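You operate a simulated robot arm through the tools that you are given. There is no shell and no other tool. Be economical: measure what you need, move in short steps, check, and stop when the job is done.

The job below is to be done with a simulated two-armed robot. You get a single attempt, and the scene is never put back.

Task
Put the grey cloth pad from the top of the finishing bench on the front of the resin stand and the white cloth pad on the tile there. Take the small brush and put it on the left half of the window sill. Put one of the resin blocks from the top of the finishing bench on the purple coaster. Take the yellow mould from the bench beside the vacuum jar and put it in the yellow tray. Switch the dehumidifier switch on. Fetch the dropper from the top of the panel bench and stand it on the paper pad there. Take the lid off the jar on the top of the panel bench and lay it down there. Open the resin stand drawer, fetch the XL glove pack from the inside the resin stand drawer and set it on the teal mat on the tinting counter and shut the drawer again. Take the green sponge and leave it on the wood panel. Fetch the purple mould and set it on the teal mat on the low display ledge. The order is free. Set down upright: resin block, dropper, glove pack.

The check looks at the end state, three seconds after you hand in, the way a careful person would. Anything else that was tipped, shoved, dropped, spilled or broken makes it a failure. Lids that push on must go on centred and level and be pressed home; caps that screw on are set level and turned clockwise until they are tight. Flat cloth is picked up by pressing the open fingertips on it (5 to 10 N) and closing them slowly along it; thin cloth reads only 2 to 8 mm in the jaws.

Robot
Two 7-joint arms with two-finger parallel grippers on one trunk, on a base that drives. Base frame: it is fixed to the floor where the robot stands at the start and does not move with it; the origin is under the middle of the robot, x ahead of it, y to its left, z up; the surface under the hand at the start is at about z = 880. Lengths are in mm, angles in degrees, forces in N, time in s.
The left shoulder is at the start at [71, 156, 1180], the right one opposite. Places, roughly: cloth pad [750, -250, 1000]; dehumidifier switch [700, -3300, 900]; dropper (3x3x8 cm) [-1000, -4000, 1000]; front of the resin stand (13x94 cm) [-1120, -1900, 800]; glove pack [-1000, -2000, 750]; green sponge (10x6x4 cm) [900, 1100, 1000]; jar [-1750, -3750, 1000]; left half of the window sill (15x45 cm) [920, 1040, 980]; paper pad (5x5x3 cm) [-1300, -4000, 900]; purple coaster (9x9x2 cm) [700, 1900, 800]; purple mould (6x6x3 cm) [0, 1600, 800]; resin block (4x9x6 cm) [400, -1000, 900]; resin stand drawer [-1000, -2100, 700]; small brush (8x5x5 cm) [800, -500, 900]; teal mat on the low display ledge (26x12 cm) [140, 2000, 1200]; teal mat on the tinting counter (44x23 cm) [-240, -3760, 900]; tile [750, -250, 1000]; wood panel (16x12x2 cm) [-2400, -100, 900]; yellow mould [500, -2250, 1000]; yellow tray (20x15 cm) [640, -2600, 880]. Payload 3.91 kg a hand.
Tool frame (each hand has its own): the origin (TCP) lies between the finger pads and is the grasp point; the fingertips stand 30 mm ahead of it; z points along the fingers, y is the line along which they close. The gripper opens to 110 mm. The fingers are 20 mm wide and 10 mm thick; the gripper's body (48 by 112 mm) begins 55 mm behind the TCP.
Orientation is that of the tool frame in the base frame, as a unit quaternion [w, x, y, z]. With the fingers straight down and closing along the base's y, the tool's x points along the base's -x, its y along +y and its z along -z.

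Tools
- The arms move only by the tool move_arm. It takes "left_steps", "right_steps" or both (then of equal length, played together; a hand with none holds still); each is one flat list of numbers, 6 for each row, row after row: the shift along the tool's x, y, z in mm, then the turn, a rotation vector about the tool's x, y, z in degrees. In form: [dx, dy, dz, ax, ay, az, dx, dy, dz, ax, ay, az, ...]. A call has 1 to 10 rows; each row is the pose to reach, as a shift and turn from the pose commanded when the call began, along the tool's axes at that moment. "left_jaw" and "right_jaw" are, for a hand that has rows, the finger opening in mm, from 0 to 110, set as the call begins (left out, the last holds). A row lasts 0.2 s, in which the tool goes at most 50 mm and 8.6 degrees; a call with a longer step from one row to the next is refused whole, and so is a gripper value outside its range. A pose out of reach is approached as far as the arm can. The call stops where the force on the tool passes 40 N (or 10 N more than at its start, if that is more) or the arm is blocked; 0.2 s more then pass. Each finger travels about 108 mm/s and halts on what it meets, pressing with about 31 N; the grip force reading is that of the motor and also rises with nothing between the fingers. The clock runs only during rows and for 0.2 s after the last one: add rows that repeat a pose to give the fingers time. It gives the time, the measured TCP pose, the force on the tool (base axes), the opening and the grip force at its end, in the units of the frame above (readings bear some noise), with the torque about the TCP (base axes, N m) and any sound that the robot's microphone picked up.
- Cameras (640 x 400 px; columns grow to the right, rows downward): "scene" is now at [139.1, -24.8, 1417.2]; the picture's right is [-0.28, -0.96, 0.00], its down [-0.46, 0.13, -0.88] and it looks along [0.84, -0.25, -0.48] (base axes); focal length 214 px, centre (320, 200). "left" rides on the left gripper at [72, -17, -104] in its tool frame; the picture's right is [0.23, 0.97, 0.00], its down [-0.76, 0.18, -0.62] and it looks along [-0.61, 0.14, 0.78] (tool axes); focal length 222 px, centre (320, 200). "right" rides on the right gripper at [72, 17, -103] in its tool frame; the picture's right is [-0.23, 0.97, 0.00], its down [-0.76, -0.18, -0.62] and it looks along [-0.61, -0.14, 0.78] (tool axes); focal length 222 px, centre (320, 200). There is no depth. A picture from a camera that has moved, and an enlarged one, comes with that camera's place and axes in the base frame and with its lens.
- capture(camera): a new picture of that camera. No time passes.
- slide_trunk(by): slides the trunk up (or, below 0, down) by that many mm; the arms and the scene camera ride with it, the base frame stays. It gives what a move gives, with no picture.
- base_move(legs): drives the robot by 1 to 6 legs, each [ahead, left, turn to the left] in mm, mm and degrees, along the robot's own axes; the way and the turn of a leg run together, so that a leg with both is an arc; at most 1500 mm and 180 degrees a leg. The arms and the cameras ride along, it lands a little off, and it stops where it bumps. It gives what a move gives.
- aim_head(pan, tilt): turns the head with the scene camera to pan (to the left, within 86 degrees either way) and tilt (down, from -29 to 69), counted from straight ahead of the robot. It gives what a move gives.
- zoom(camera, box): a new picture of the part [left, top, right, bottom] of that camera's present view, enlarged. No time passes.
- hand_in(): hands the job in; it is judged then, once.

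Go step by step. Nothing tells you exact positions but the pictures and the camera data: compare them with the known pose of the tool, close in by small moves and look again before you grip or let go. The budget is 546 turns and 338 pictures, counting those below and the enlarged ones. Unless the task says otherwise, let go and move clear before handing in, and close with one line.

The tools are called after "Emit:" as a command line: name --argument value ..., lists and objects as JSON in quotes. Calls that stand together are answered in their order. move_arm: Moves the arms, as the interface text tells. Its arguments: {"type":"object","properties":{"left_steps":{"type":"array","items":{"type":"number"}},"left_jaw":{"type":"number"},"right_steps":{"type":"array","items":{"type":"number"}},"right_jaw":{"type":"number"}},"required":[]} The other tools are called the same way: slide_trunk (by) slides the trunk up or down; base_move (legs) drives the base; aim_head (pan, tilt) turns the head that bears the scene camera; capture (camera) takes a picture; zoom (camera, box) takes an enlarged picture of a part of a camera's view; hand_in () hands the job in.

At the start:

```text
time: 0.0
left_position: [636.9, 66.1, 1208.1]
left_orientation: [0.0, 0.0, 1.0, 0.0]
left_contact_force: [-0.6, -0.4, 0.6]
left_ft_torque: [0.0, -0.03, 0.0]
left_opening: 109.7
left_grip_force: 0.1
right_position: [663.1, -459.8, 1240.6]
right_orientation: [0.0, 0.0, 1.0, 0.0]
right_contact_force: [0.2, -0.6, 0.1]
right_ft_torque: [0.01, -0.04, 0.01]
right_opening: 109.9
right_grip_force: 0.0
trunk travel left (down, up): [-625.0, 315.0]
robot x, y, heading: [-2.4, 1.0, 0.1]
head pan, tilt: [-16.2, 28.3]
```

scene: 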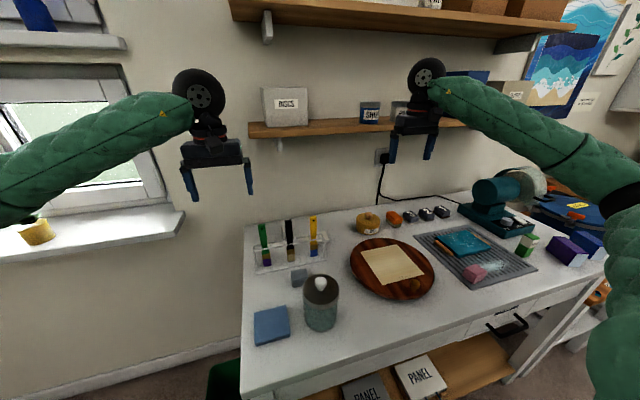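
right: 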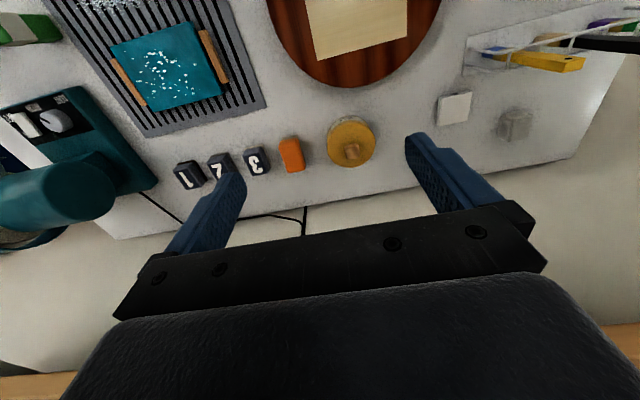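
left: 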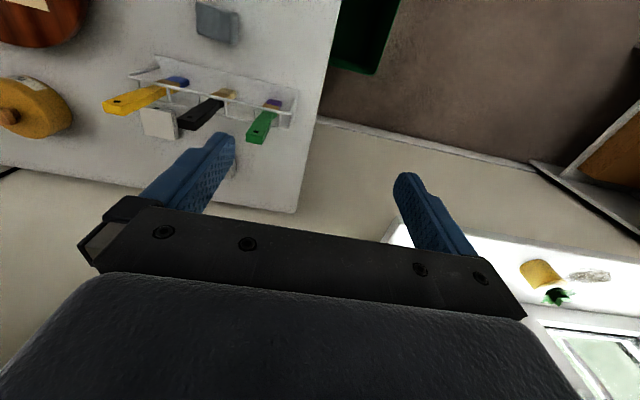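

I see the finishing bench ahead, with brushes, a jar, a round board and other items on it. I'll look closer before moving.

Emit:
zoom --camera "scene" --box '[230, 180, 430, 360]'

Emit:
zoom --camera "scene" --box '[400, 160, 640, 320]'

Emit:
zoom --camera "right" --box '[240, 0, 640, 220]'

Emit:
zoom --camera "left" --box '[0, 0, 340, 200]'

```text
2.22 times, centred on (330, 270) of scene
camera zoom: at [139.1, -24.8, 1417.2], right [-0.28, -0.96, 0.0], down [-0.46, 0.13, -0.88], along [0.84, -0.25, -0.48], focal length 477 px, centre (298, 44)
```

zoom: 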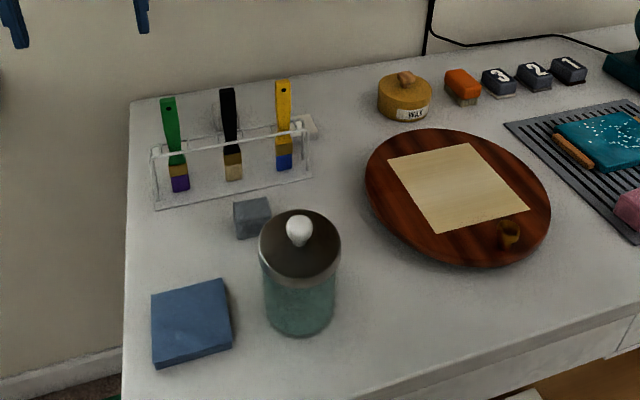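

```text
2.50 times, centred on (520, 240) of scene
camera zoom: at [139.1, -24.8, 1417.2], right [-0.28, -0.96, 0.0], down [-0.46, 0.13, -0.88], along [0.84, -0.25, -0.48], focal length 536 px, centre (-180, 100)
```

zoom: 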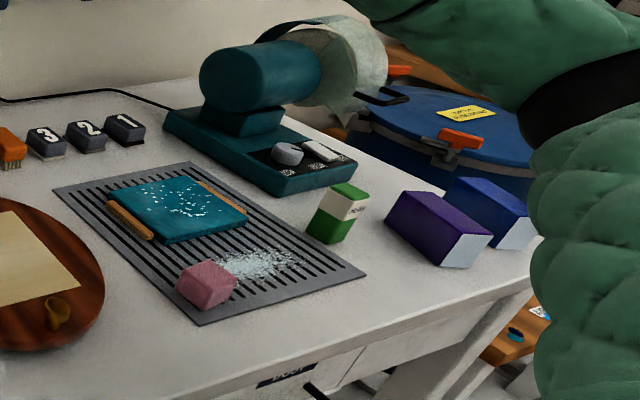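

```text
1.60 times, centred on (440, 110) of right
camera zoom: at [590.9, -443.2, 1344.8], right [0.23, 0.97, 0.0], down [0.76, -0.18, 0.62], along [0.61, -0.14, -0.78], focal length 355 px, centre (128, 344)
```

zoom: 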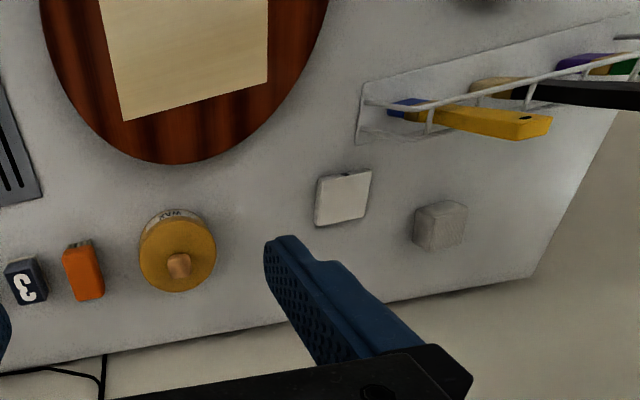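

```text
1.88 times, centred on (170, 100) of left
camera zoom: at [565.3, 49.2, 1311.9], right [-0.23, 0.97, 0.0], down [0.76, 0.18, 0.62], along [0.61, 0.14, -0.78], focal length 418 px, centre (602, 388)
```

zoom: 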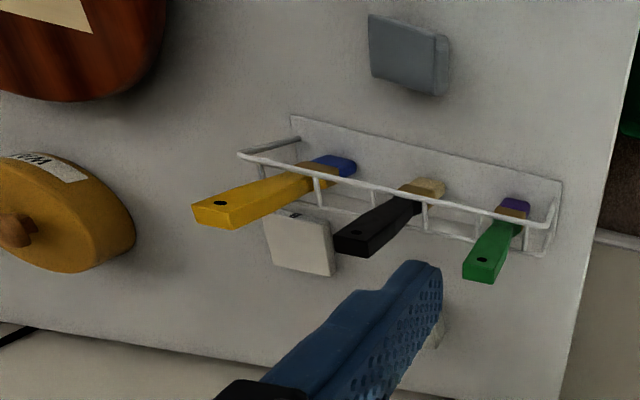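

The bench holds a small white square behind the rack, a grey block, a blue square and an orange brush with bristles. I'll survey the room with the head before acting.

Emit:
aim_head --pan 75 --tilt 25

Emit:
capture --camera "scene"

Emit:
aim_head --pan -75 --tilt 25

Emit:
capture --camera "scene"

```text
time: 1.7
left_position: [638.7, 66.9, 1207.9]
left_orientation: [0.0, 0.0, 1.0, 0.0]
left_contact_force: [0.1, 0.0, 0.2]
left_ft_torque: [-0.01, 0.01, 0.01]
left_opening: 110.0
left_grip_force: 0.0
right_position: [663.3, -459.2, 1241.2]
right_orientation: [0.0, 0.0, 1.0, 0.0]
right_contact_force: [0.4, -0.1, 0.5]
right_ft_torque: [-0.02, 0.01, 0.03]
right_opening: 109.9
right_grip_force: 0.1
trunk travel left (down, up): [-625.0, 315.0]
robot x, y, heading: [0.8, -1.0, 0.1]
head pan, tilt: [75.0, 25.0]
```

```text
330 pictures are left
camera scene: at [75.6, 89.7, 1422.6], right [0.97, -0.26, 0.0], down [-0.11, -0.41, -0.91], along [0.23, 0.88, -0.42], focal length 214 px, centre (320, 200)
```

scene: 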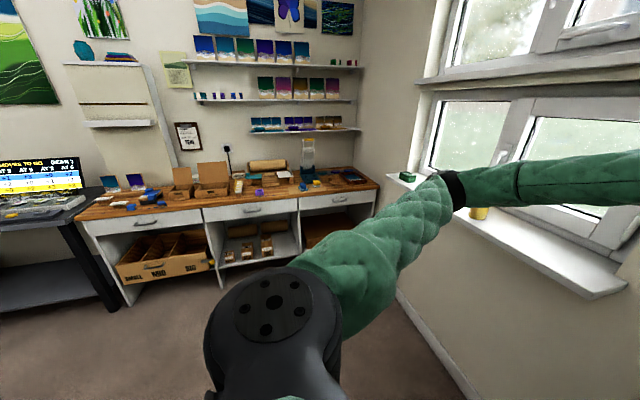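

```text
time: 4.0
left_position: [636.3, 65.6, 1207.8]
left_orientation: [-0.001, 0.0, 1.0, 0.0]
left_contact_force: [0.4, 0.0, -0.7]
left_ft_torque: [-0.03, 0.01, 0.0]
left_opening: 110.1
left_grip_force: 0.0
right_position: [663.2, -458.7, 1239.7]
right_orientation: [0.0, 0.0, 1.0, 0.0]
right_contact_force: [0.7, 0.1, 0.5]
right_ft_torque: [0.01, -0.02, 0.03]
right_opening: 109.9
right_grip_force: 0.0
trunk travel left (down, up): [-625.0, 315.0]
robot x, y, heading: [-1.3, 2.8, 0.1]
head pan, tilt: [-75.0, 25.0]
```

```text
329 pictures are left
camera scene: at [75.6, -88.3, 1422.6], right [-0.97, -0.26, 0.0], down [-0.11, 0.41, -0.91], along [0.23, -0.88, -0.42], focal length 214 px, centre (320, 200)
```

scene: 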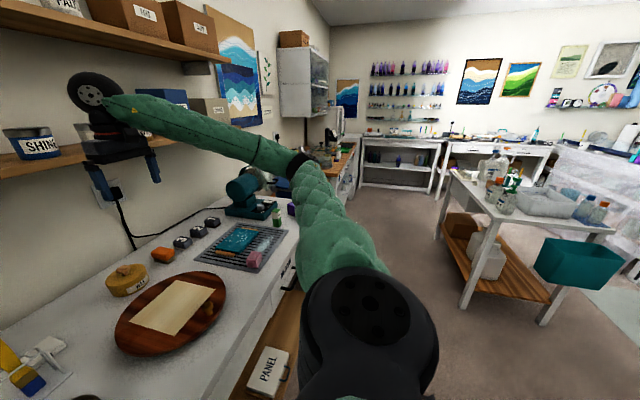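

I'll aim the head at the bench's left side and zoom in to identify the pads and the tile.

Emit:
aim_head --pan -12 --tilt 40

Emit:
zoom --camera "scene" --box '[250, 100, 380, 182]'

Emit:
zoom --camera "scene" --box '[220, 150, 380, 250]'

```text
time: 5.3
left_position: [636.5, 66.0, 1207.6]
left_orientation: [0.0, 0.0, 1.0, 0.0]
left_contact_force: [-0.2, -0.4, 0.1]
left_ft_torque: [-0.02, 0.03, -0.02]
left_opening: 109.9
left_grip_force: 0.1
right_position: [662.6, -459.4, 1240.9]
right_orientation: [0.0, 0.0, 1.0, 0.0]
right_contact_force: [-1.2, 0.3, -0.4]
right_ft_torque: [0.02, 0.02, 0.01]
right_opening: 110.0
right_grip_force: 0.0
trunk travel left (down, up): [-625.0, 315.0]
robot x, y, heading: [-0.6, 1.8, -0.1]
head pan, tilt: [-12.0, 40.0]
```

```text
4.88 times, centred on (315, 141) of scene
camera zoom: at [134.8, -17.1, 1399.3], right [-0.21, -0.98, 0.0], down [-0.63, 0.13, -0.77], along [0.75, -0.16, -0.64], focal length 1046 px, centre (344, 488)
```

zoom: 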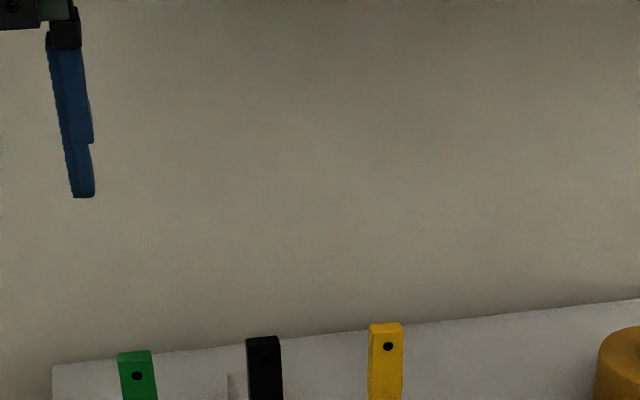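

```text
4.00 times, centred on (300, 200) of scene
camera zoom: at [134.8, -17.1, 1399.3], right [-0.21, -0.98, 0.0], down [-0.63, 0.13, -0.77], along [0.75, -0.16, -0.64], focal length 858 px, centre (400, 200)
```

zoom: 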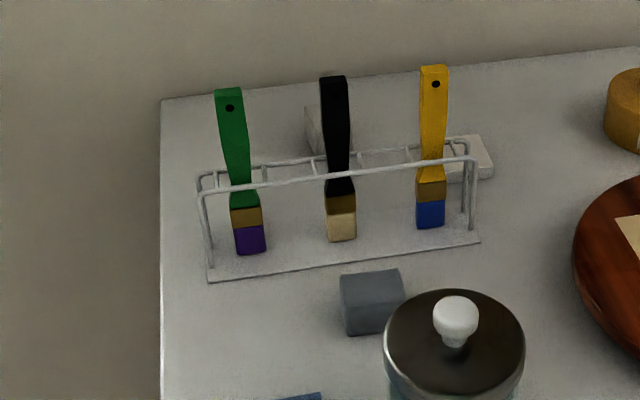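

The grey block and white items are partly hidden by the rack, so I'll zoom in on the individual objects.

Emit:
zoom --camera "scene" --box '[210, 180, 340, 262]'

Emit:
zoom --camera "left" --box '[50, 60, 210, 160]'

Emit:
zoom --camera "right" --box '[400, 60, 560, 160]'

```text
4.88 times, centred on (275, 221) of scene
camera zoom: at [134.8, -17.1, 1399.3], right [-0.21, -0.98, 0.0], down [-0.63, 0.13, -0.77], along [0.75, -0.16, -0.64], focal length 1046 px, centre (540, 98)
```

zoom: 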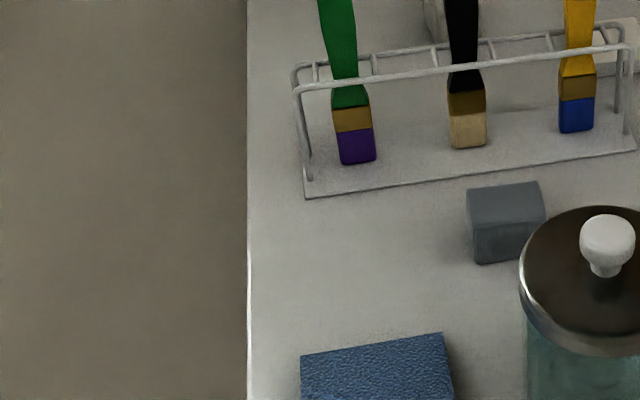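

```text
4.00 times, centred on (130, 110) of left
camera zoom: at [565.3, 49.2, 1311.9], right [-0.23, 0.97, 0.0], down [0.76, 0.18, 0.62], along [0.61, 0.14, -0.78], focal length 888 px, centre (1080, 560)
```

zoom: 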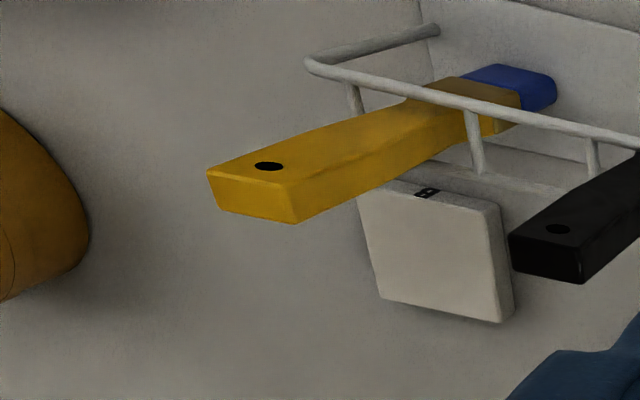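

```text
4.00 times, centred on (480, 110) of right
camera zoom: at [590.9, -443.2, 1344.8], right [0.23, 0.97, 0.0], down [0.76, -0.18, 0.62], along [0.61, -0.14, -0.78], focal length 888 px, centre (-320, 560)
```

zoom: 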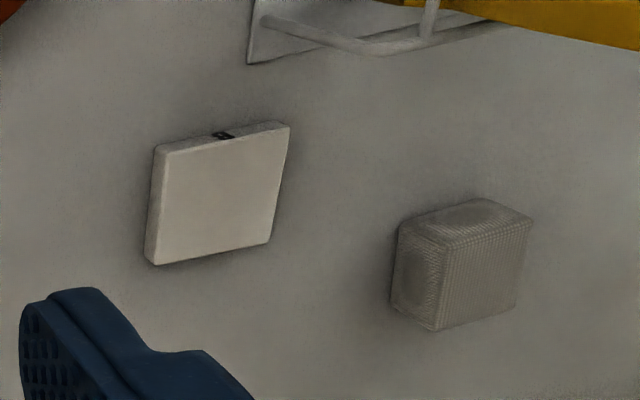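

The tile is the flat white square at about (784,-213). The white cloth pad is the textured block at about (843,-93), and the grey pad is at about (604,-98). I'll turn the left hand so its camera clears the brushes and bring it toward the white pad from the left.

Emit:
move_arm --left_steps '[-12, 0, 6, 0, 0, -8.5, -24, 0, 12, 0, 0, -17, -36, 0, 18, 0, 0, -25.5, -48, 0, 24, 0, 0, -34, -60, 0, 30, 0, 0, -42.5, -72, 0, 36, 0, 0, -51, -84, 0, 42, 0, 0, -59.5, -96, 0, 48, 0, 0, -68, -110, 0, 54, 0, 0, -76.5, -123, 0, 60, 0, 0, -85]' --left_jaw 80

Emit:
capture --camera "left"

Emit:
capture --camera "scene"

```text
time: 7.5
left_position: [761.2, 65.3, 1149.2]
left_orientation: [-0.001, -0.677, 0.736, 0.001]
left_contact_force: [0.8, -0.6, 0.7]
left_ft_torque: [0.01, 0.0, 0.02]
left_opening: 80.1
left_grip_force: 0.1
right_position: [664.5, -458.3, 1240.5]
right_orientation: [0.0, 0.0, 1.0, 0.0]
right_contact_force: [-0.3, 0.2, -0.2]
right_ft_torque: [0.0, -0.03, 0.0]
right_opening: 110.2
right_grip_force: 0.2
trunk travel left (down, up): [-625.0, 315.0]
robot x, y, heading: [1.8, 1.3, -0.0]
head pan, tilt: [-12.0, 40.0]
```

```text
323 pictures are left
camera left: at [772.4, -7.9, 1251.6], right [-0.99, -0.14, 0.0], down [-0.11, 0.77, 0.62], along [-0.09, 0.62, -0.78], focal length 222 px, centre (320, 200)
```

left: 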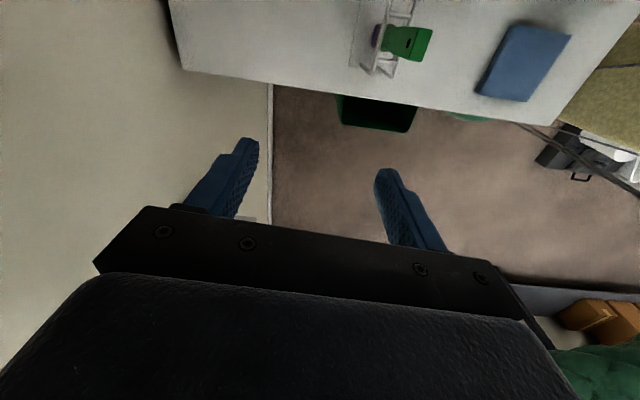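

```text
322 pictures are left
camera scene: at [135.2, -17.2, 1399.2], right [-0.21, -0.98, 0.0], down [-0.63, 0.13, -0.77], along [0.75, -0.16, -0.64], focal length 214 px, centre (320, 200)
```

scene: 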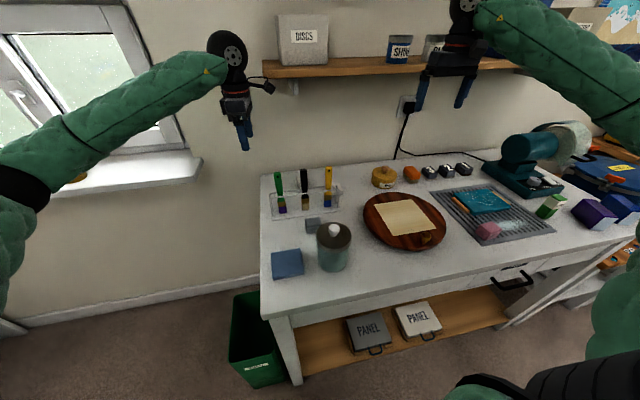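

The turn went well. I'll move the hand down past the shelf end to z of about 980 and over toward the pad.

Emit:
move_arm --left_steps '[2, -21, 42, 0, 0, 0, 4, -42, 84, 0, 0, 0, 6, -63, 126, 0, 0, 0, 8, -83, 165, 0, 0, 0, 43, -86, 168, 0, 0, 0, 78, -89, 168, 0, 0, 0]'

Emit:
capture --camera "left"

```text
time: 8.9
left_position: [841.5, -19.0, 980.1]
left_orientation: [-0.001, -0.676, 0.737, 0.001]
left_contact_force: [0.9, 0.4, 0.2]
left_ft_torque: [0.01, 0.01, 0.01]
left_opening: 80.0
left_grip_force: 0.0
right_position: [664.8, -458.5, 1241.0]
right_orientation: [-0.001, 0.0, 1.0, 0.0]
right_contact_force: [0.2, -0.1, -0.3]
right_ft_torque: [-0.02, 0.03, 0.01]
right_opening: 110.3
right_grip_force: 0.1
trunk travel left (down, up): [-625.0, 315.0]
robot x, y, heading: [0.3, 4.4, -0.0]
head pan, tilt: [-12.0, 40.0]
```

```text
321 pictures are left
camera left: at [853.0, -92.5, 1082.8], right [-0.99, -0.14, 0.0], down [-0.11, 0.77, 0.62], along [-0.09, 0.62, -0.78], focal length 222 px, centre (320, 200)
```

left: 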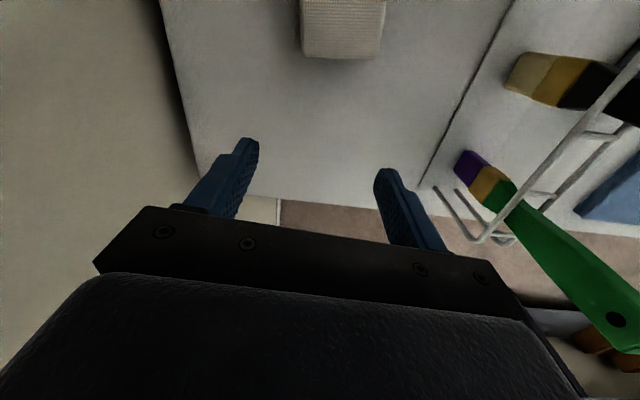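

The white pad is ahead, at about x 833 with its near side at y -74. I'll move over it and turn slightly to line up.

Emit:
move_arm --left_steps '[27, 0, 0, 0, 0, -4, 54, 1, 0, 0, 0, -8, 81, 2, 0, 0, 0, -11]'

Emit:
capture --camera "left"

Emit:
zoom --camera "scene" --box '[230, 120, 390, 220]'

```text
time: 9.7
left_position: [834.0, -101.6, 982.5]
left_orientation: [0.0, 0.743, -0.669, 0.0]
left_contact_force: [0.4, -0.8, -0.1]
left_ft_torque: [0.05, 0.02, 0.02]
left_opening: 80.0
left_grip_force: 0.2
right_position: [662.5, -458.9, 1240.9]
right_orientation: [0.0, 0.0, 1.0, 0.001]
right_contact_force: [0.5, -0.1, 0.9]
right_ft_torque: [0.02, -0.03, -0.02]
right_opening: 110.3
right_grip_force: 0.0
trunk travel left (down, up): [-625.0, 315.0]
robot x, y, heading: [-2.7, 3.0, 0.2]
head pan, tilt: [-12.0, 40.0]
```

```text
320 pictures are left
camera left: at [858.4, -171.4, 1084.7], right [-0.94, -0.33, 0.0], down [-0.26, 0.74, 0.62], along [-0.21, 0.59, -0.78], focal length 222 px, centre (320, 200)
```

left: 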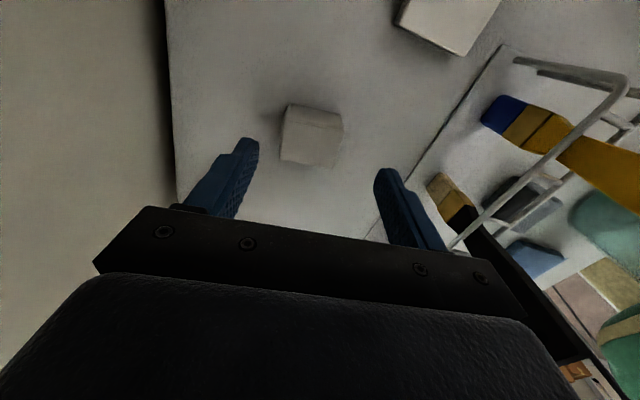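

```text
4.00 times, centred on (310, 170) of scene
camera zoom: at [134.8, -18.2, 1399.2], right [-0.21, -0.98, 0.0], down [-0.63, 0.13, -0.77], along [0.75, -0.16, -0.64], focal length 858 px, centre (360, 320)
```

zoom: 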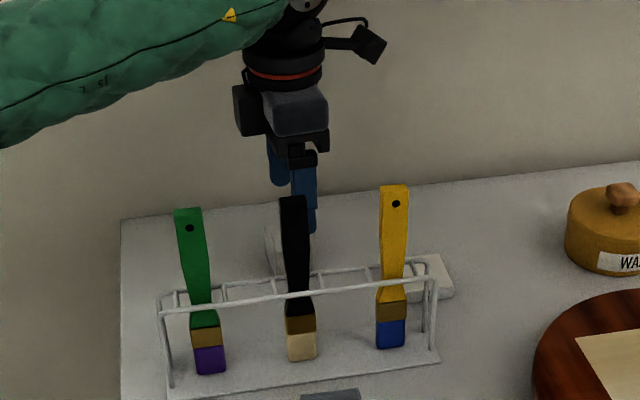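

The pad measures about 48 mm wide and 33 mm high, centred near (840,-94). I'll descend around it and close the fingers.

Emit:
move_arm --left_steps '[-3, -3, 25, 0, 0, -3, -6, -7, 50, 0, 0, -5, -6, -7, 67, 0, 0, -5]'

Emit:
capture --camera "left"

```text
time: 10.5
left_position: [839.5, -93.6, 914.9]
left_orientation: [-0.001, 0.771, -0.637, 0.001]
left_contact_force: [0.1, 0.2, -0.7]
left_ft_torque: [0.0, -0.04, -0.01]
left_opening: 80.0
left_grip_force: 0.0
right_position: [662.6, -459.3, 1239.6]
right_orientation: [0.001, -0.001, 1.0, -0.001]
right_contact_force: [-0.3, 0.5, -0.7]
right_ft_torque: [0.0, -0.03, 0.0]
right_opening: 110.0
right_grip_force: 0.1
trunk travel left (down, up): [-625.0, 315.0]
robot x, y, heading: [1.9, 2.6, -0.0]
head pan, tilt: [-12.0, 40.0]
```

```text
318 pictures are left
camera left: at [870.6, -161.5, 1016.8], right [-0.91, -0.41, 0.0], down [-0.32, 0.71, 0.62], along [-0.26, 0.57, -0.78], focal length 222 px, centre (320, 200)
```

left: 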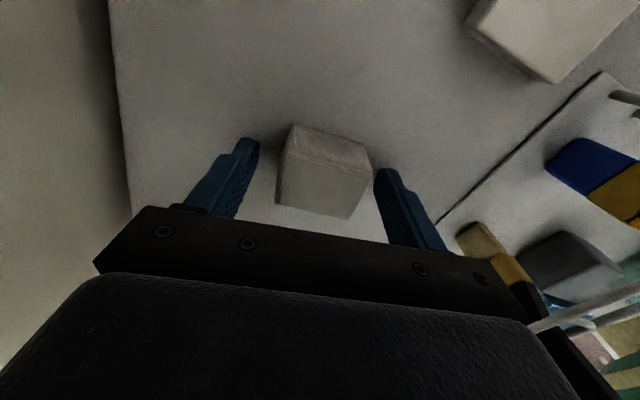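

The pad sits between the fingers. I'll turn back about 6° and close.

Emit:
move_arm --left_steps '[0, 0, 0, 0, 0, 6]'

Emit:
move_arm --left_steps '[0, 0, 0, 0, 0, 0, 0, 0, 0, 0, 0, 0, 0, 0, 0, 0, 0, 0]' --left_jaw 25

Emit:
capture --camera "left"

```text
time: 10.9
left_position: [840.7, -93.8, 912.1]
left_orientation: [0.0, 0.738, -0.675, 0.0]
left_contact_force: [0.0, 0.1, 0.7]
left_ft_torque: [0.03, -0.02, 0.01]
left_opening: 80.2
left_grip_force: 0.0
right_position: [662.3, -459.4, 1240.7]
right_orientation: [0.0, 0.0, 1.0, 0.0]
right_contact_force: [0.0, -1.0, 0.0]
right_ft_torque: [0.01, -0.02, 0.01]
right_opening: 109.8
right_grip_force: 0.1
trunk travel left (down, up): [-625.0, 315.0]
robot x, y, heading: [1.7, 0.9, -0.1]
head pan, tilt: [-12.0, 40.0]
```

```text
time: 11.7
left_position: [839.8, -93.3, 913.9]
left_orientation: [0.0, 0.738, -0.675, 0.0]
left_contact_force: [-0.2, 0.1, 0.1]
left_ft_torque: [0.0, -0.02, 0.02]
left_opening: 51.7
left_grip_force: 31.2
right_position: [663.3, -458.1, 1240.7]
right_orientation: [0.0, 0.0, 1.0, 0.0]
right_contact_force: [-0.3, -0.4, -0.4]
right_ft_torque: [-0.01, -0.04, -0.02]
right_opening: 110.3
right_grip_force: 0.0
trunk travel left (down, up): [-625.0, 315.0]
robot x, y, heading: [0.9, -0.6, 0.0]
head pan, tilt: [-12.0, 40.0]
```

```text
317 pictures are left
camera left: at [863.6, -164.1, 1016.8], right [-0.95, -0.31, 0.0], down [-0.24, 0.74, 0.62], along [-0.19, 0.59, -0.78], focal length 222 px, centre (320, 200)
```

left: 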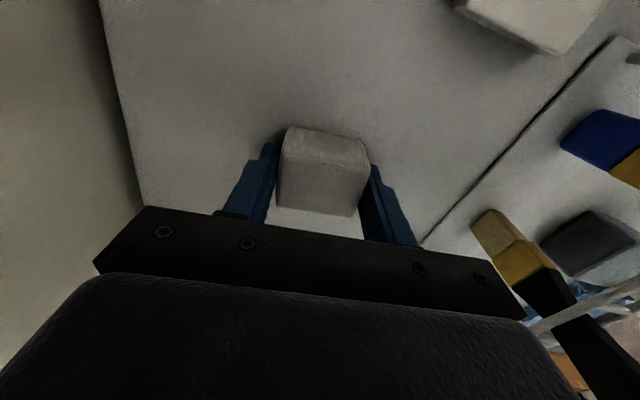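

The pad is gripped at 52 mm. I'll lift it and carry it to just above the tile.

Emit:
move_arm --left_steps '[0, 0, -20, 0, 0, 0, 0, 0, -42, 0, 0, 0, 28, 16, -42, 0, 0, 0, 56, 33, -42, 0, 0, 0, 85, 50, -42, 0, 0, 0]'

Emit:
capture --camera "left"

Emit:
zoom --camera "scene" --box '[230, 120, 390, 220]'

```text
time: 12.9
left_position: [794.7, -182.7, 957.8]
left_orientation: [-0.001, 0.738, -0.675, 0.0]
left_contact_force: [0.2, -0.2, -1.1]
left_ft_torque: [0.04, 0.01, -0.02]
left_opening: 51.2
left_grip_force: 31.2
right_position: [663.2, -459.3, 1239.8]
right_orientation: [0.0, -0.001, 1.0, 0.001]
right_contact_force: [0.3, -0.8, 0.0]
right_ft_torque: [-0.01, -0.02, 0.0]
right_opening: 110.0
right_grip_force: 0.0
trunk travel left (down, up): [-625.0, 315.0]
robot x, y, heading: [1.0, 1.1, -0.3]
head pan, tilt: [-12.0, 40.0]
```

```text
316 pictures are left
camera left: at [819.8, -254.0, 1059.5], right [-0.95, -0.31, 0.0], down [-0.24, 0.74, 0.62], along [-0.2, 0.59, -0.78], focal length 222 px, centre (320, 200)
```

left: 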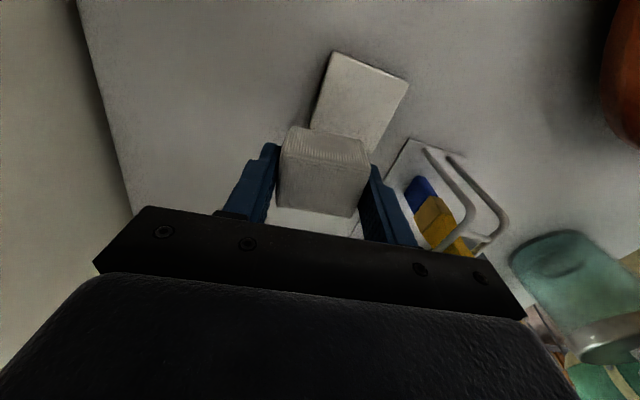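

```text
4.00 times, centred on (310, 170) of scene
camera zoom: at [134.8, -18.4, 1399.2], right [-0.21, -0.98, 0.0], down [-0.63, 0.13, -0.77], along [0.75, -0.16, -0.64], focal length 858 px, centre (360, 320)
```

zoom: 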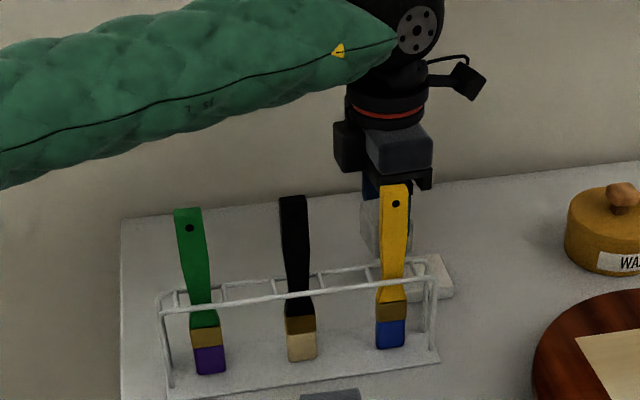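

The tile spans x 749–807 and y -243 to about -185. I'll centre the pad over it, square it up and lower it.

Emit:
move_arm --left_steps '[14, 10, 0, 0, 0, 3, 28, 20, 0, 0, 0, 5, 28, 20, 22, 0, 0, 5]'

Emit:
capture --camera "left"

Emit:
zoom --camera "scene" --box '[280, 130, 380, 192]'

```text
time: 13.7
left_position: [779.6, -209.5, 932.7]
left_orientation: [0.001, 0.708, -0.706, 0.0]
left_contact_force: [-0.4, 1.0, -1.3]
left_ft_torque: [-0.01, -0.01, -0.01]
left_opening: 51.3
left_grip_force: 30.5
right_position: [663.3, -457.4, 1241.6]
right_orientation: [-0.001, 0.0, 1.0, 0.0]
right_contact_force: [0.0, 0.1, 0.0]
right_ft_torque: [0.01, 0.05, 0.02]
right_opening: 109.9
right_grip_force: 0.0
trunk travel left (down, up): [-625.0, 315.0]
robot x, y, heading: [-1.5, -1.1, -0.1]
head pan, tilt: [-12.0, 40.0]
```

```text
314 pictures are left
camera left: at [797.5, -282.5, 1036.1], right [-0.97, -0.23, 0.0], down [-0.18, 0.76, 0.62], along [-0.14, 0.61, -0.78], focal length 222 px, centre (320, 200)
```

left: 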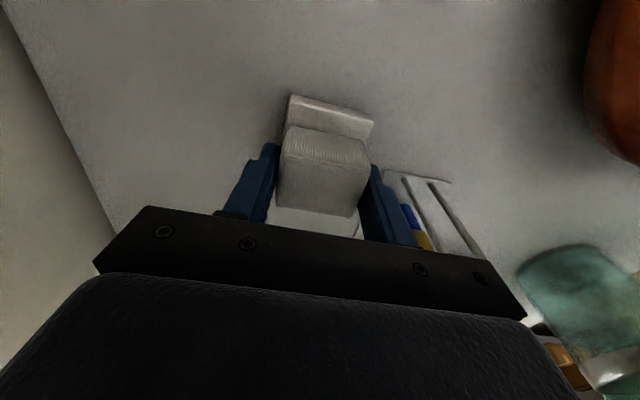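

```text
6.40 times, centred on (330, 161) of scene
camera zoom: at [135.7, -16.7, 1399.2], right [-0.21, -0.98, 0.0], down [-0.63, 0.13, -0.77], along [0.75, -0.16, -0.64], focal length 1373 px, centre (256, 450)
```

zoom: 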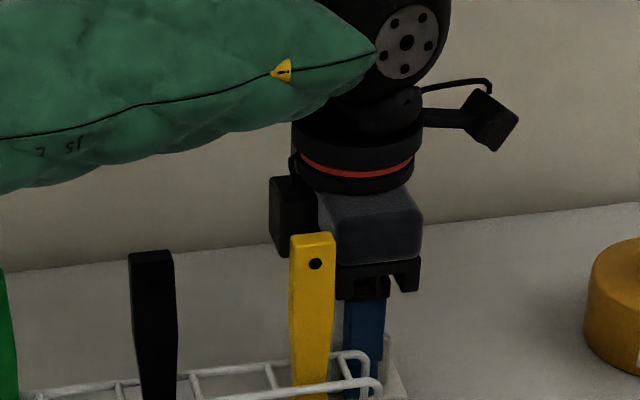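

The pad is lined up over the tile, so I'll lower it until it touches.

Emit:
move_arm --left_steps '[3, 2, 3, 0, 0, 0, 4, 2, 6, 0, 0, 0, 4, 2, 9, 0, 0, 0, 4, 2, 12, 0, 0, 0]'

```text
time: 14.9
left_position: [778.8, -215.0, 925.8]
left_orientation: [0.0, 0.708, -0.706, 0.002]
left_contact_force: [-2.1, 0.6, 16.4]
left_ft_torque: [-0.06, 0.24, -0.04]
left_opening: 51.2
left_grip_force: 30.8
right_position: [662.1, -457.8, 1239.5]
right_orientation: [-0.001, 0.0, 1.0, -0.001]
right_contact_force: [0.4, 0.3, -0.7]
right_ft_torque: [0.01, 0.02, 0.0]
right_opening: 110.1
right_grip_force: 0.0
trunk travel left (down, up): [-625.0, 315.0]
robot x, y, heading: [-2.4, 2.5, -0.1]
head pan, tilt: [-12.0, 40.0]
stopped in row 4 (left hand): the force on the tool passed its limit at 49 N (the readings are from after the stop); the commanded pose is now the measured one
```

It has touched down, so I'll open slightly and rise.

Emit:
move_arm --left_steps '[0, 0, -1, 0, 0, 0, 0, 0, -1, 0, 0, 0]' --left_jaw 64

Emit:
move_arm --left_steps '[0, 0, -30, 0, 0, 0, 20, 0, -50, 0, 0, 0]'

Emit:
capture --camera "left"

```text
time: 15.5
left_position: [776.2, -214.8, 926.1]
left_orientation: [-0.001, 0.707, -0.707, 0.002]
left_contact_force: [-3.7, 0.5, 12.4]
left_ft_torque: [0.01, -0.31, 0.0]
left_opening: 62.5
left_grip_force: 0.0
right_position: [662.5, -458.5, 1242.0]
right_orientation: [0.0, 0.0, 1.0, 0.0]
right_contact_force: [-0.4, 0.2, -0.3]
right_ft_torque: [0.02, -0.04, -0.01]
right_opening: 109.8
right_grip_force: 0.0
trunk travel left (down, up): [-625.0, 315.0]
robot x, y, heading: [-1.4, -4.3, 0.0]
head pan, tilt: [-12.0, 40.0]
```

```text
time: 16.1
left_position: [778.5, -237.0, 974.4]
left_orientation: [0.0, 0.708, -0.706, 0.001]
left_contact_force: [-0.1, 0.5, 0.4]
left_ft_torque: [0.02, -0.01, 0.0]
left_opening: 64.0
left_grip_force: 0.1
right_position: [663.9, -460.1, 1240.6]
right_orientation: [0.0, 0.0, 1.0, 0.0]
right_contact_force: [0.5, -0.4, -0.1]
right_ft_torque: [0.0, -0.01, 0.0]
right_opening: 110.3
right_grip_force: 0.1
trunk travel left (down, up): [-625.0, 315.0]
robot x, y, heading: [3.0, -5.4, 0.3]
head pan, tilt: [-12.0, 40.0]
```

```text
312 pictures are left
camera left: at [796.2, -309.6, 1078.3], right [-0.97, -0.23, 0.0], down [-0.18, 0.76, 0.62], along [-0.14, 0.61, -0.78], focal length 222 px, centre (320, 200)
```

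left: 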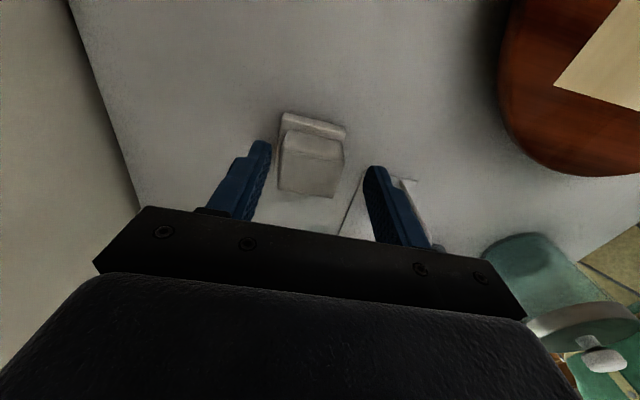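

The pad looks placed. I'll zoom in to verify it and check the rack.

Emit:
zoom --camera "left" --box '[230, 80, 450, 218]'

Emit:
zoom --camera "scene" --box '[230, 140, 390, 240]'

```text
2.90 times, centred on (340, 149) of left
camera zoom: at [796.2, -309.6, 1078.3], right [-0.97, -0.23, 0.0], down [-0.18, 0.76, 0.62], along [-0.14, 0.61, -0.78], focal length 644 px, centre (262, 348)
```

zoom: 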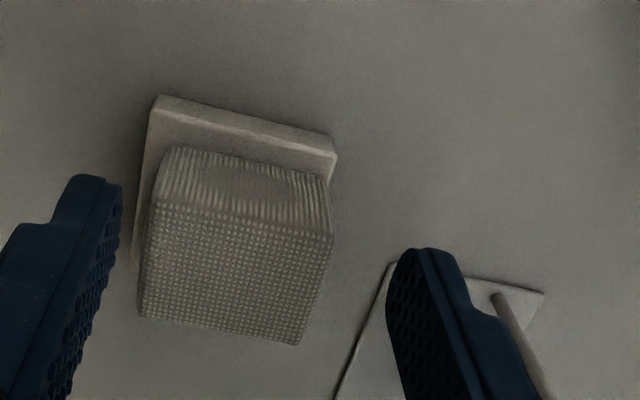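

```text
4.00 times, centred on (310, 190) of scene
camera zoom: at [134.6, -18.7, 1399.1], right [-0.21, -0.98, 0.0], down [-0.63, 0.13, -0.77], along [0.75, -0.16, -0.64], focal length 858 px, centre (360, 240)
```

zoom: 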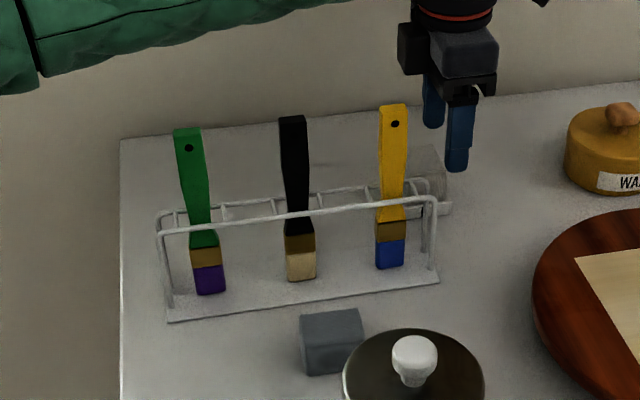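

The white pad is on the tile. Next is the orange brush, which I'll zoom in on, along with the resin blocks.

Emit:
zoom --camera "right" --box '[160, 100, 400, 250]'

Emit:
zoom --camera "scene" --box '[370, 150, 470, 212]'

Emit:
zoom --camera "scene" --box '[480, 140, 640, 240]'

```text
2.67 times, centred on (280, 175) of right
camera zoom: at [590.8, -444.7, 1344.2], right [0.23, 0.97, 0.0], down [0.76, -0.18, 0.62], along [0.61, -0.14, -0.78], focal length 592 px, centre (427, 267)
```

zoom: 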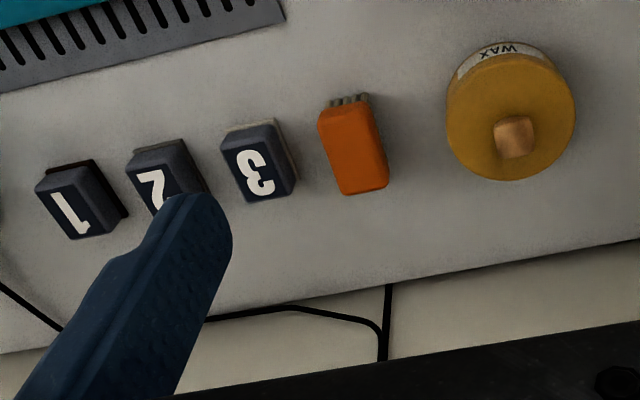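

```text
6.40 times, centred on (420, 181) of scene
camera zoom: at [134.6, -18.7, 1399.1], right [-0.21, -0.98, 0.0], down [-0.63, 0.13, -0.77], along [0.75, -0.16, -0.64], focal length 1373 px, centre (-320, 322)
```

zoom: 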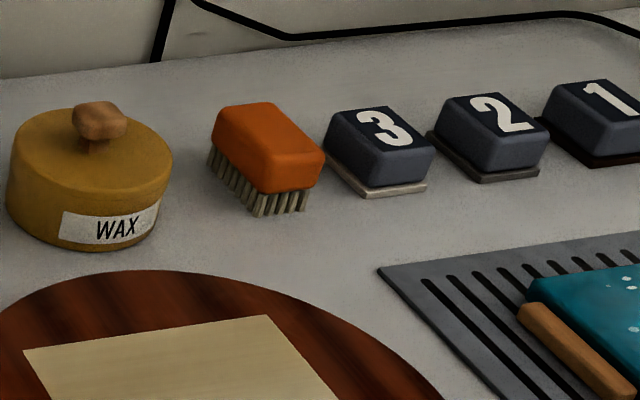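

```text
4.00 times, centred on (560, 190) of scene
camera zoom: at [134.6, -18.7, 1399.1], right [-0.21, -0.98, 0.0], down [-0.63, 0.13, -0.77], along [0.75, -0.16, -0.64], focal length 858 px, centre (-640, 240)
```

zoom: 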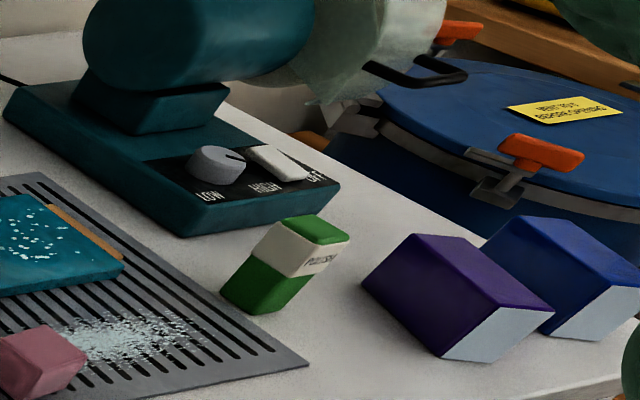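

The brush lies along x, centred near (787,-549), with its top at about z 925. I'll bring the right hand down in front of the shelf and then forward over it.

Emit:
move_arm --right_steps '[0, -22, 40, 0, 0, 0, 0, -44, 80, 0, 0, 0, 0, -66, 120, 0, 0, 0, 0, -89, 165, 0, 0, 0, 0, -89, 210, 0, 0, 0, 0, -89, 255, 0, 0, 0, -30, -89, 275, 0, 0, 0, -70, -89, 280, 0, 0, 0, -105, -89, 280, 0, 0, 0]' --right_jaw 64

Emit:
capture --camera "right"

Emit:
capture --camera "scene"

```text
refused: row 4 steps farther than a row can; nothing moved
```

```text
306 pictures are left
camera right: at [590.8, -444.7, 1344.2], right [0.23, 0.97, 0.0], down [0.76, -0.18, 0.62], along [0.61, -0.14, -0.78], focal length 222 px, centre (320, 200)
```

right: 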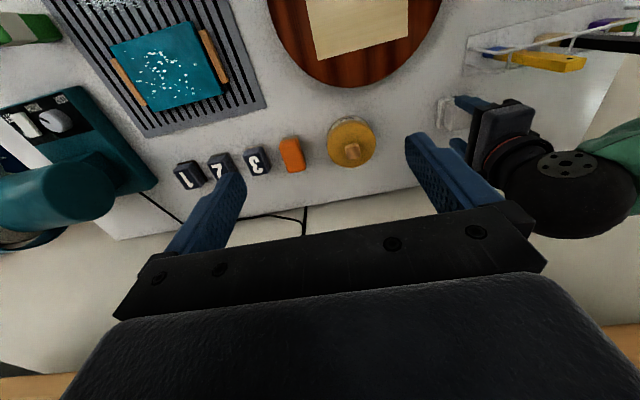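

```text
305 pictures are left
camera scene: at [134.6, -18.7, 1399.1], right [-0.21, -0.98, 0.0], down [-0.63, 0.13, -0.77], along [0.75, -0.16, -0.64], focal length 214 px, centre (320, 200)
```

scene: 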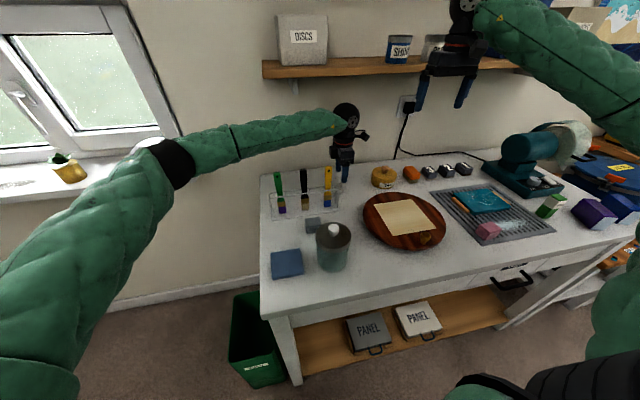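

The step was too long, so I'll resend with smaller ones and withdraw the left hand the way it came.

Emit:
move_arm --right_steps '[0, -20, 38, 0, 0, 0, 0, -40, 76, 0, 0, 0, 0, -60, 114, 0, 0, 0, 0, -80, 152, 0, 0, 0, 0, -89, 195, 0, 0, 0, 0, -89, 238, 0, 0, 0, -20, -89, 275, 0, 0, 0, -60, -89, 280, 0, 0, 0, -100, -89, 280, 0, 0, 0]' --right_jaw 64 --left_steps '[0, -30, 0, 0, 0, 0, 0, -60, 0, 0, 0, 0, -40, -60, 0, 0, 0, 0, -80, -60, 0, 0, 0, 0, -120, -60, 0, 0, 0, 0, -160, -60, 0, 0, 0, 0, -200, -60, 0, 0, 0, 0, -240, -60, 0, 0, 0, 0, -280, -60, 0, 0, 0, 0]'

Emit:
capture --camera "right"

```text
time: 18.1
left_position: [839.5, 45.4, 975.1]
left_orientation: [-0.002, -0.706, 0.708, -0.001]
left_contact_force: [-0.2, 1.0, 0.7]
left_ft_torque: [0.0, 0.02, 0.01]
left_opening: 64.0
left_grip_force: 0.1
right_position: [764.2, -546.6, 961.9]
right_orientation: [-0.001, 0.001, 1.0, 0.0]
right_contact_force: [0.0, -0.1, -0.1]
right_ft_torque: [0.01, 0.02, 0.02]
right_opening: 63.8
right_grip_force: 0.1
trunk travel left (down, up): [-625.0, 315.0]
robot x, y, heading: [-0.7, -0.7, 0.1]
head pan, tilt: [-12.0, 40.0]
```

```text
304 pictures are left
camera right: at [691.7, -531.3, 1064.8], right [0.23, 0.97, 0.0], down [0.76, -0.18, 0.62], along [0.61, -0.14, -0.78], focal length 222 px, centre (320, 200)
```

right: 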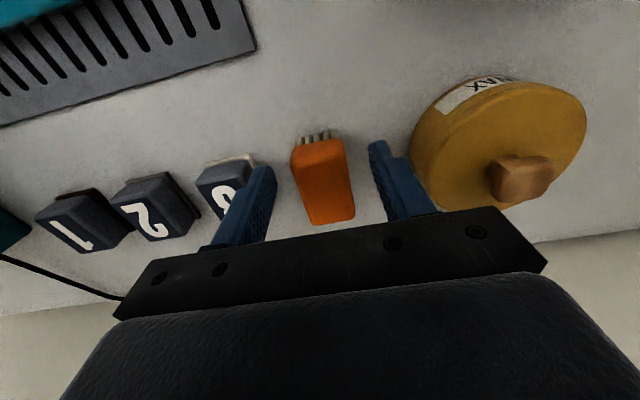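

The brush lies between the fingers, with cube 3 close by. I'll narrow the jaws a little, move forward and descend.

Emit:
move_arm --right_steps '[-13, -2, 0, 0, 0, 0, -26, -3, 0, 0, 0, 0, -26, -3, 23, 0, 0, 2, -26, -3, 46, 0, 0, 2]' --right_jaw 54

Emit:
capture --camera "right"

```text
time: 19.1
left_position: [839.8, 47.4, 976.0]
left_orientation: [0.0, 0.708, -0.707, 0.001]
left_contact_force: [-0.7, 0.0, 0.1]
left_ft_torque: [0.0, 0.01, 0.01]
left_opening: 64.0
left_grip_force: 0.0
right_position: [789.6, -550.0, 915.8]
right_orientation: [-0.001, 0.017, 1.0, 0.0]
right_contact_force: [-0.9, 0.4, 0.2]
right_ft_torque: [-0.01, 0.0, -0.02]
right_opening: 53.7
right_grip_force: 0.1
trunk travel left (down, up): [-625.0, 315.0]
robot x, y, heading: [1.2, 1.5, 0.2]
head pan, tilt: [-12.0, 40.0]
```

```text
303 pictures are left
camera right: at [717.9, -531.9, 1020.3], right [0.26, 0.97, 0.0], down [0.76, -0.2, 0.62], along [0.6, -0.16, -0.78], focal length 222 px, centre (320, 200)
```

right: 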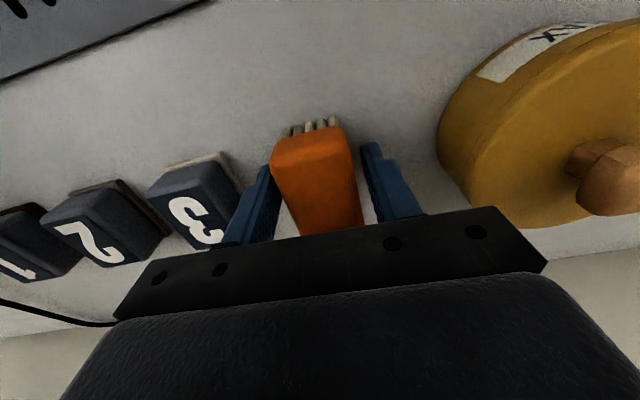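

Good alignment. I'll close on the brush and lift it out.

Emit:
move_arm --right_steps '[0, 0, 0, 0, 0, 0, 0, 0, 0, 0, 0, 0, 0, 0, 0, 0, 0, 0]' --right_jaw 20

Emit:
move_arm --right_steps '[0, 0, -30, 0, 0, 0, 0, 0, -55, 0, 0, 0, 40, 0, -60, 0, 0, 0, 80, 0, -60, 0, 0, 0, 120, 0, -60, 0, 0, 0, 120, 0, -100, 0, 0, 0, 120, 0, -140, 0, 0, 0, 120, 0, -180, 0, 0, 0, 120, 0, -220, 0, 0, 0]'

Emit:
capture --camera "right"

```text
time: 19.9
left_position: [840.3, 45.3, 975.6]
left_orientation: [0.001, 0.707, -0.707, 0.001]
left_contact_force: [0.4, 0.1, 0.8]
left_ft_torque: [0.0, 0.0, 0.0]
left_opening: 63.8
left_grip_force: 0.0
right_position: [787.7, -548.8, 916.8]
right_orientation: [0.0, 0.018, 1.0, 0.0]
right_contact_force: [-0.1, 0.6, 1.5]
right_ft_torque: [0.02, 0.01, 0.0]
right_opening: 41.8
right_grip_force: 30.8
trunk travel left (down, up): [-625.0, 315.0]
robot x, y, heading: [0.3, -0.2, 0.0]
head pan, tilt: [-12.0, 40.0]
```

```text
time: 21.9
left_position: [840.0, 46.2, 975.4]
left_orientation: [0.0, 0.707, -0.707, 0.001]
left_contact_force: [-0.7, 0.8, 0.7]
left_ft_torque: [-0.01, 0.02, 0.01]
left_opening: 64.1
left_grip_force: 0.0
right_position: [666.6, -546.0, 1133.2]
right_orientation: [0.0, 0.017, 1.0, 0.0]
right_contact_force: [-0.2, 0.4, -0.8]
right_ft_torque: [0.02, -0.02, 0.0]
right_opening: 41.4
right_grip_force: 31.4
trunk travel left (down, up): [-625.0, 315.0]
robot x, y, heading: [1.6, 1.8, -0.3]
head pan, tilt: [-12.0, 40.0]
```

```text
302 pictures are left
camera right: at [594.9, -527.5, 1237.7], right [0.26, 0.97, 0.0], down [0.76, -0.2, 0.62], along [0.6, -0.16, -0.78], focal length 222 px, centre (320, 200)
```

right: 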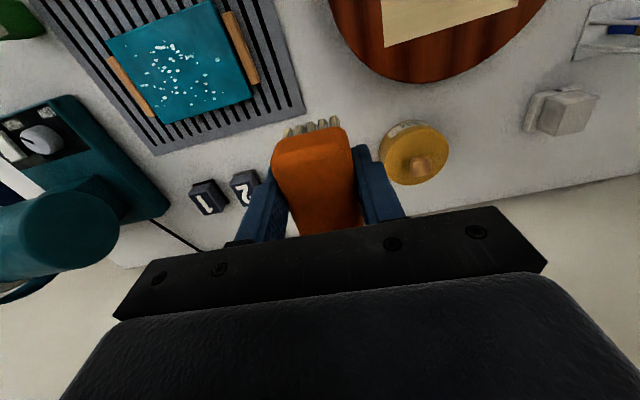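

The brush is held. I'll withdraw the left hand up and back to a carrying pose, undoing its turn.

Emit:
move_arm --left_steps '[-38, 0, 0, 0, 0, 8.5, -75, 0, 0, 0, 0, 17, -75, 35, -28, 0, 0, 25.5, -75, 70, -56, 0, 0, 34, -75, 105, -84, 0, 0, 42.5, -75, 140, -112, 0, 0, 51, -75, 175, -140, 0, 0, 59.5, -75, 210, -168, 0, 0, 68, -75, 245, -196, 0, 0, 76.5, -75, 280, -224, 0, 0, 85]'

Emit:
base_move --legs '[[-200, 0, 0], [0, -850, 0]]'

Emit:
aim_head --pan -15 --tilt 35

Emit:
capture --camera "scene"

```text
time: 24.1
left_position: [555.2, 120.2, 1199.3]
left_orientation: [0.001, -0.042, 0.999, -0.001]
left_contact_force: [0.0, -0.5, -0.8]
left_ft_torque: [0.02, 0.01, 0.03]
left_opening: 63.6
left_grip_force: 0.1
right_position: [665.5, -545.4, 1133.7]
right_orientation: [-0.001, 0.018, 1.0, 0.0]
right_contact_force: [0.1, -0.4, -0.6]
right_ft_torque: [0.03, 0.0, -0.01]
right_opening: 41.4
right_grip_force: 31.3
trunk travel left (down, up): [-625.0, 315.0]
robot x, y, heading: [3.8, -0.2, 0.0]
head pan, tilt: [-12.0, 40.0]
```

```text
time: 29.8
left_position: [362.0, -725.3, 1198.5]
left_orientation: [0.001, -0.046, 0.999, 0.0]
left_contact_force: [0.0, 0.7, -0.7]
left_ft_torque: [0.0, -0.04, -0.02]
left_opening: 64.0
left_grip_force: 0.1
right_position: [473.4, -1390.3, 1133.1]
right_orientation: [0.0, 0.015, 1.0, -0.001]
right_contact_force: [0.8, -0.1, -0.7]
right_ft_torque: [-0.02, -0.03, -0.01]
right_opening: 41.3
right_grip_force: 31.2
trunk travel left (down, up): [-625.0, 315.0]
robot x, y, heading: [-195.4, -850.7, 0.5]
head pan, tilt: [-12.0, 40.0]
```

```text
time: 30.5
left_position: [362.3, -725.1, 1198.8]
left_orientation: [0.0, -0.046, 0.999, 0.0]
left_contact_force: [0.8, 0.0, 0.0]
left_ft_torque: [0.01, -0.04, 0.0]
left_opening: 63.9
left_grip_force: 0.0
right_position: [472.4, -1389.9, 1133.7]
right_orientation: [0.0, 0.015, 1.0, 0.0]
right_contact_force: [-0.2, -0.4, -0.1]
right_ft_torque: [-0.01, 0.01, 0.0]
right_opening: 41.4
right_grip_force: 31.1
trunk travel left (down, up): [-625.0, 315.0]
robot x, y, heading: [-194.7, -852.7, 0.5]
head pan, tilt: [-15.0, 35.0]
```

```text
301 pictures are left
camera scene: at [-59.0, -869.4, 1406.7], right [-0.25, -0.97, 0.0], down [-0.56, 0.15, -0.82], along [0.79, -0.21, -0.57], focal length 214 px, centre (320, 200)
```

scene: 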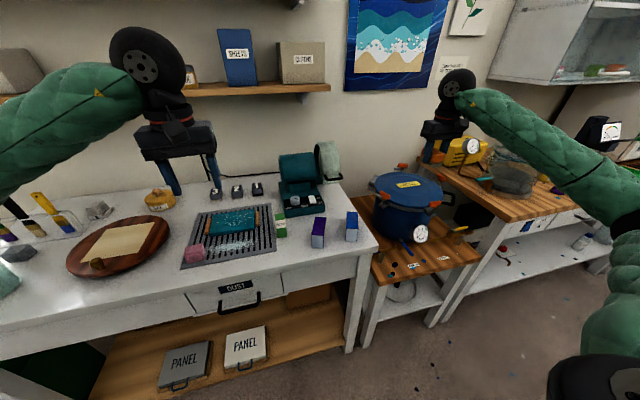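

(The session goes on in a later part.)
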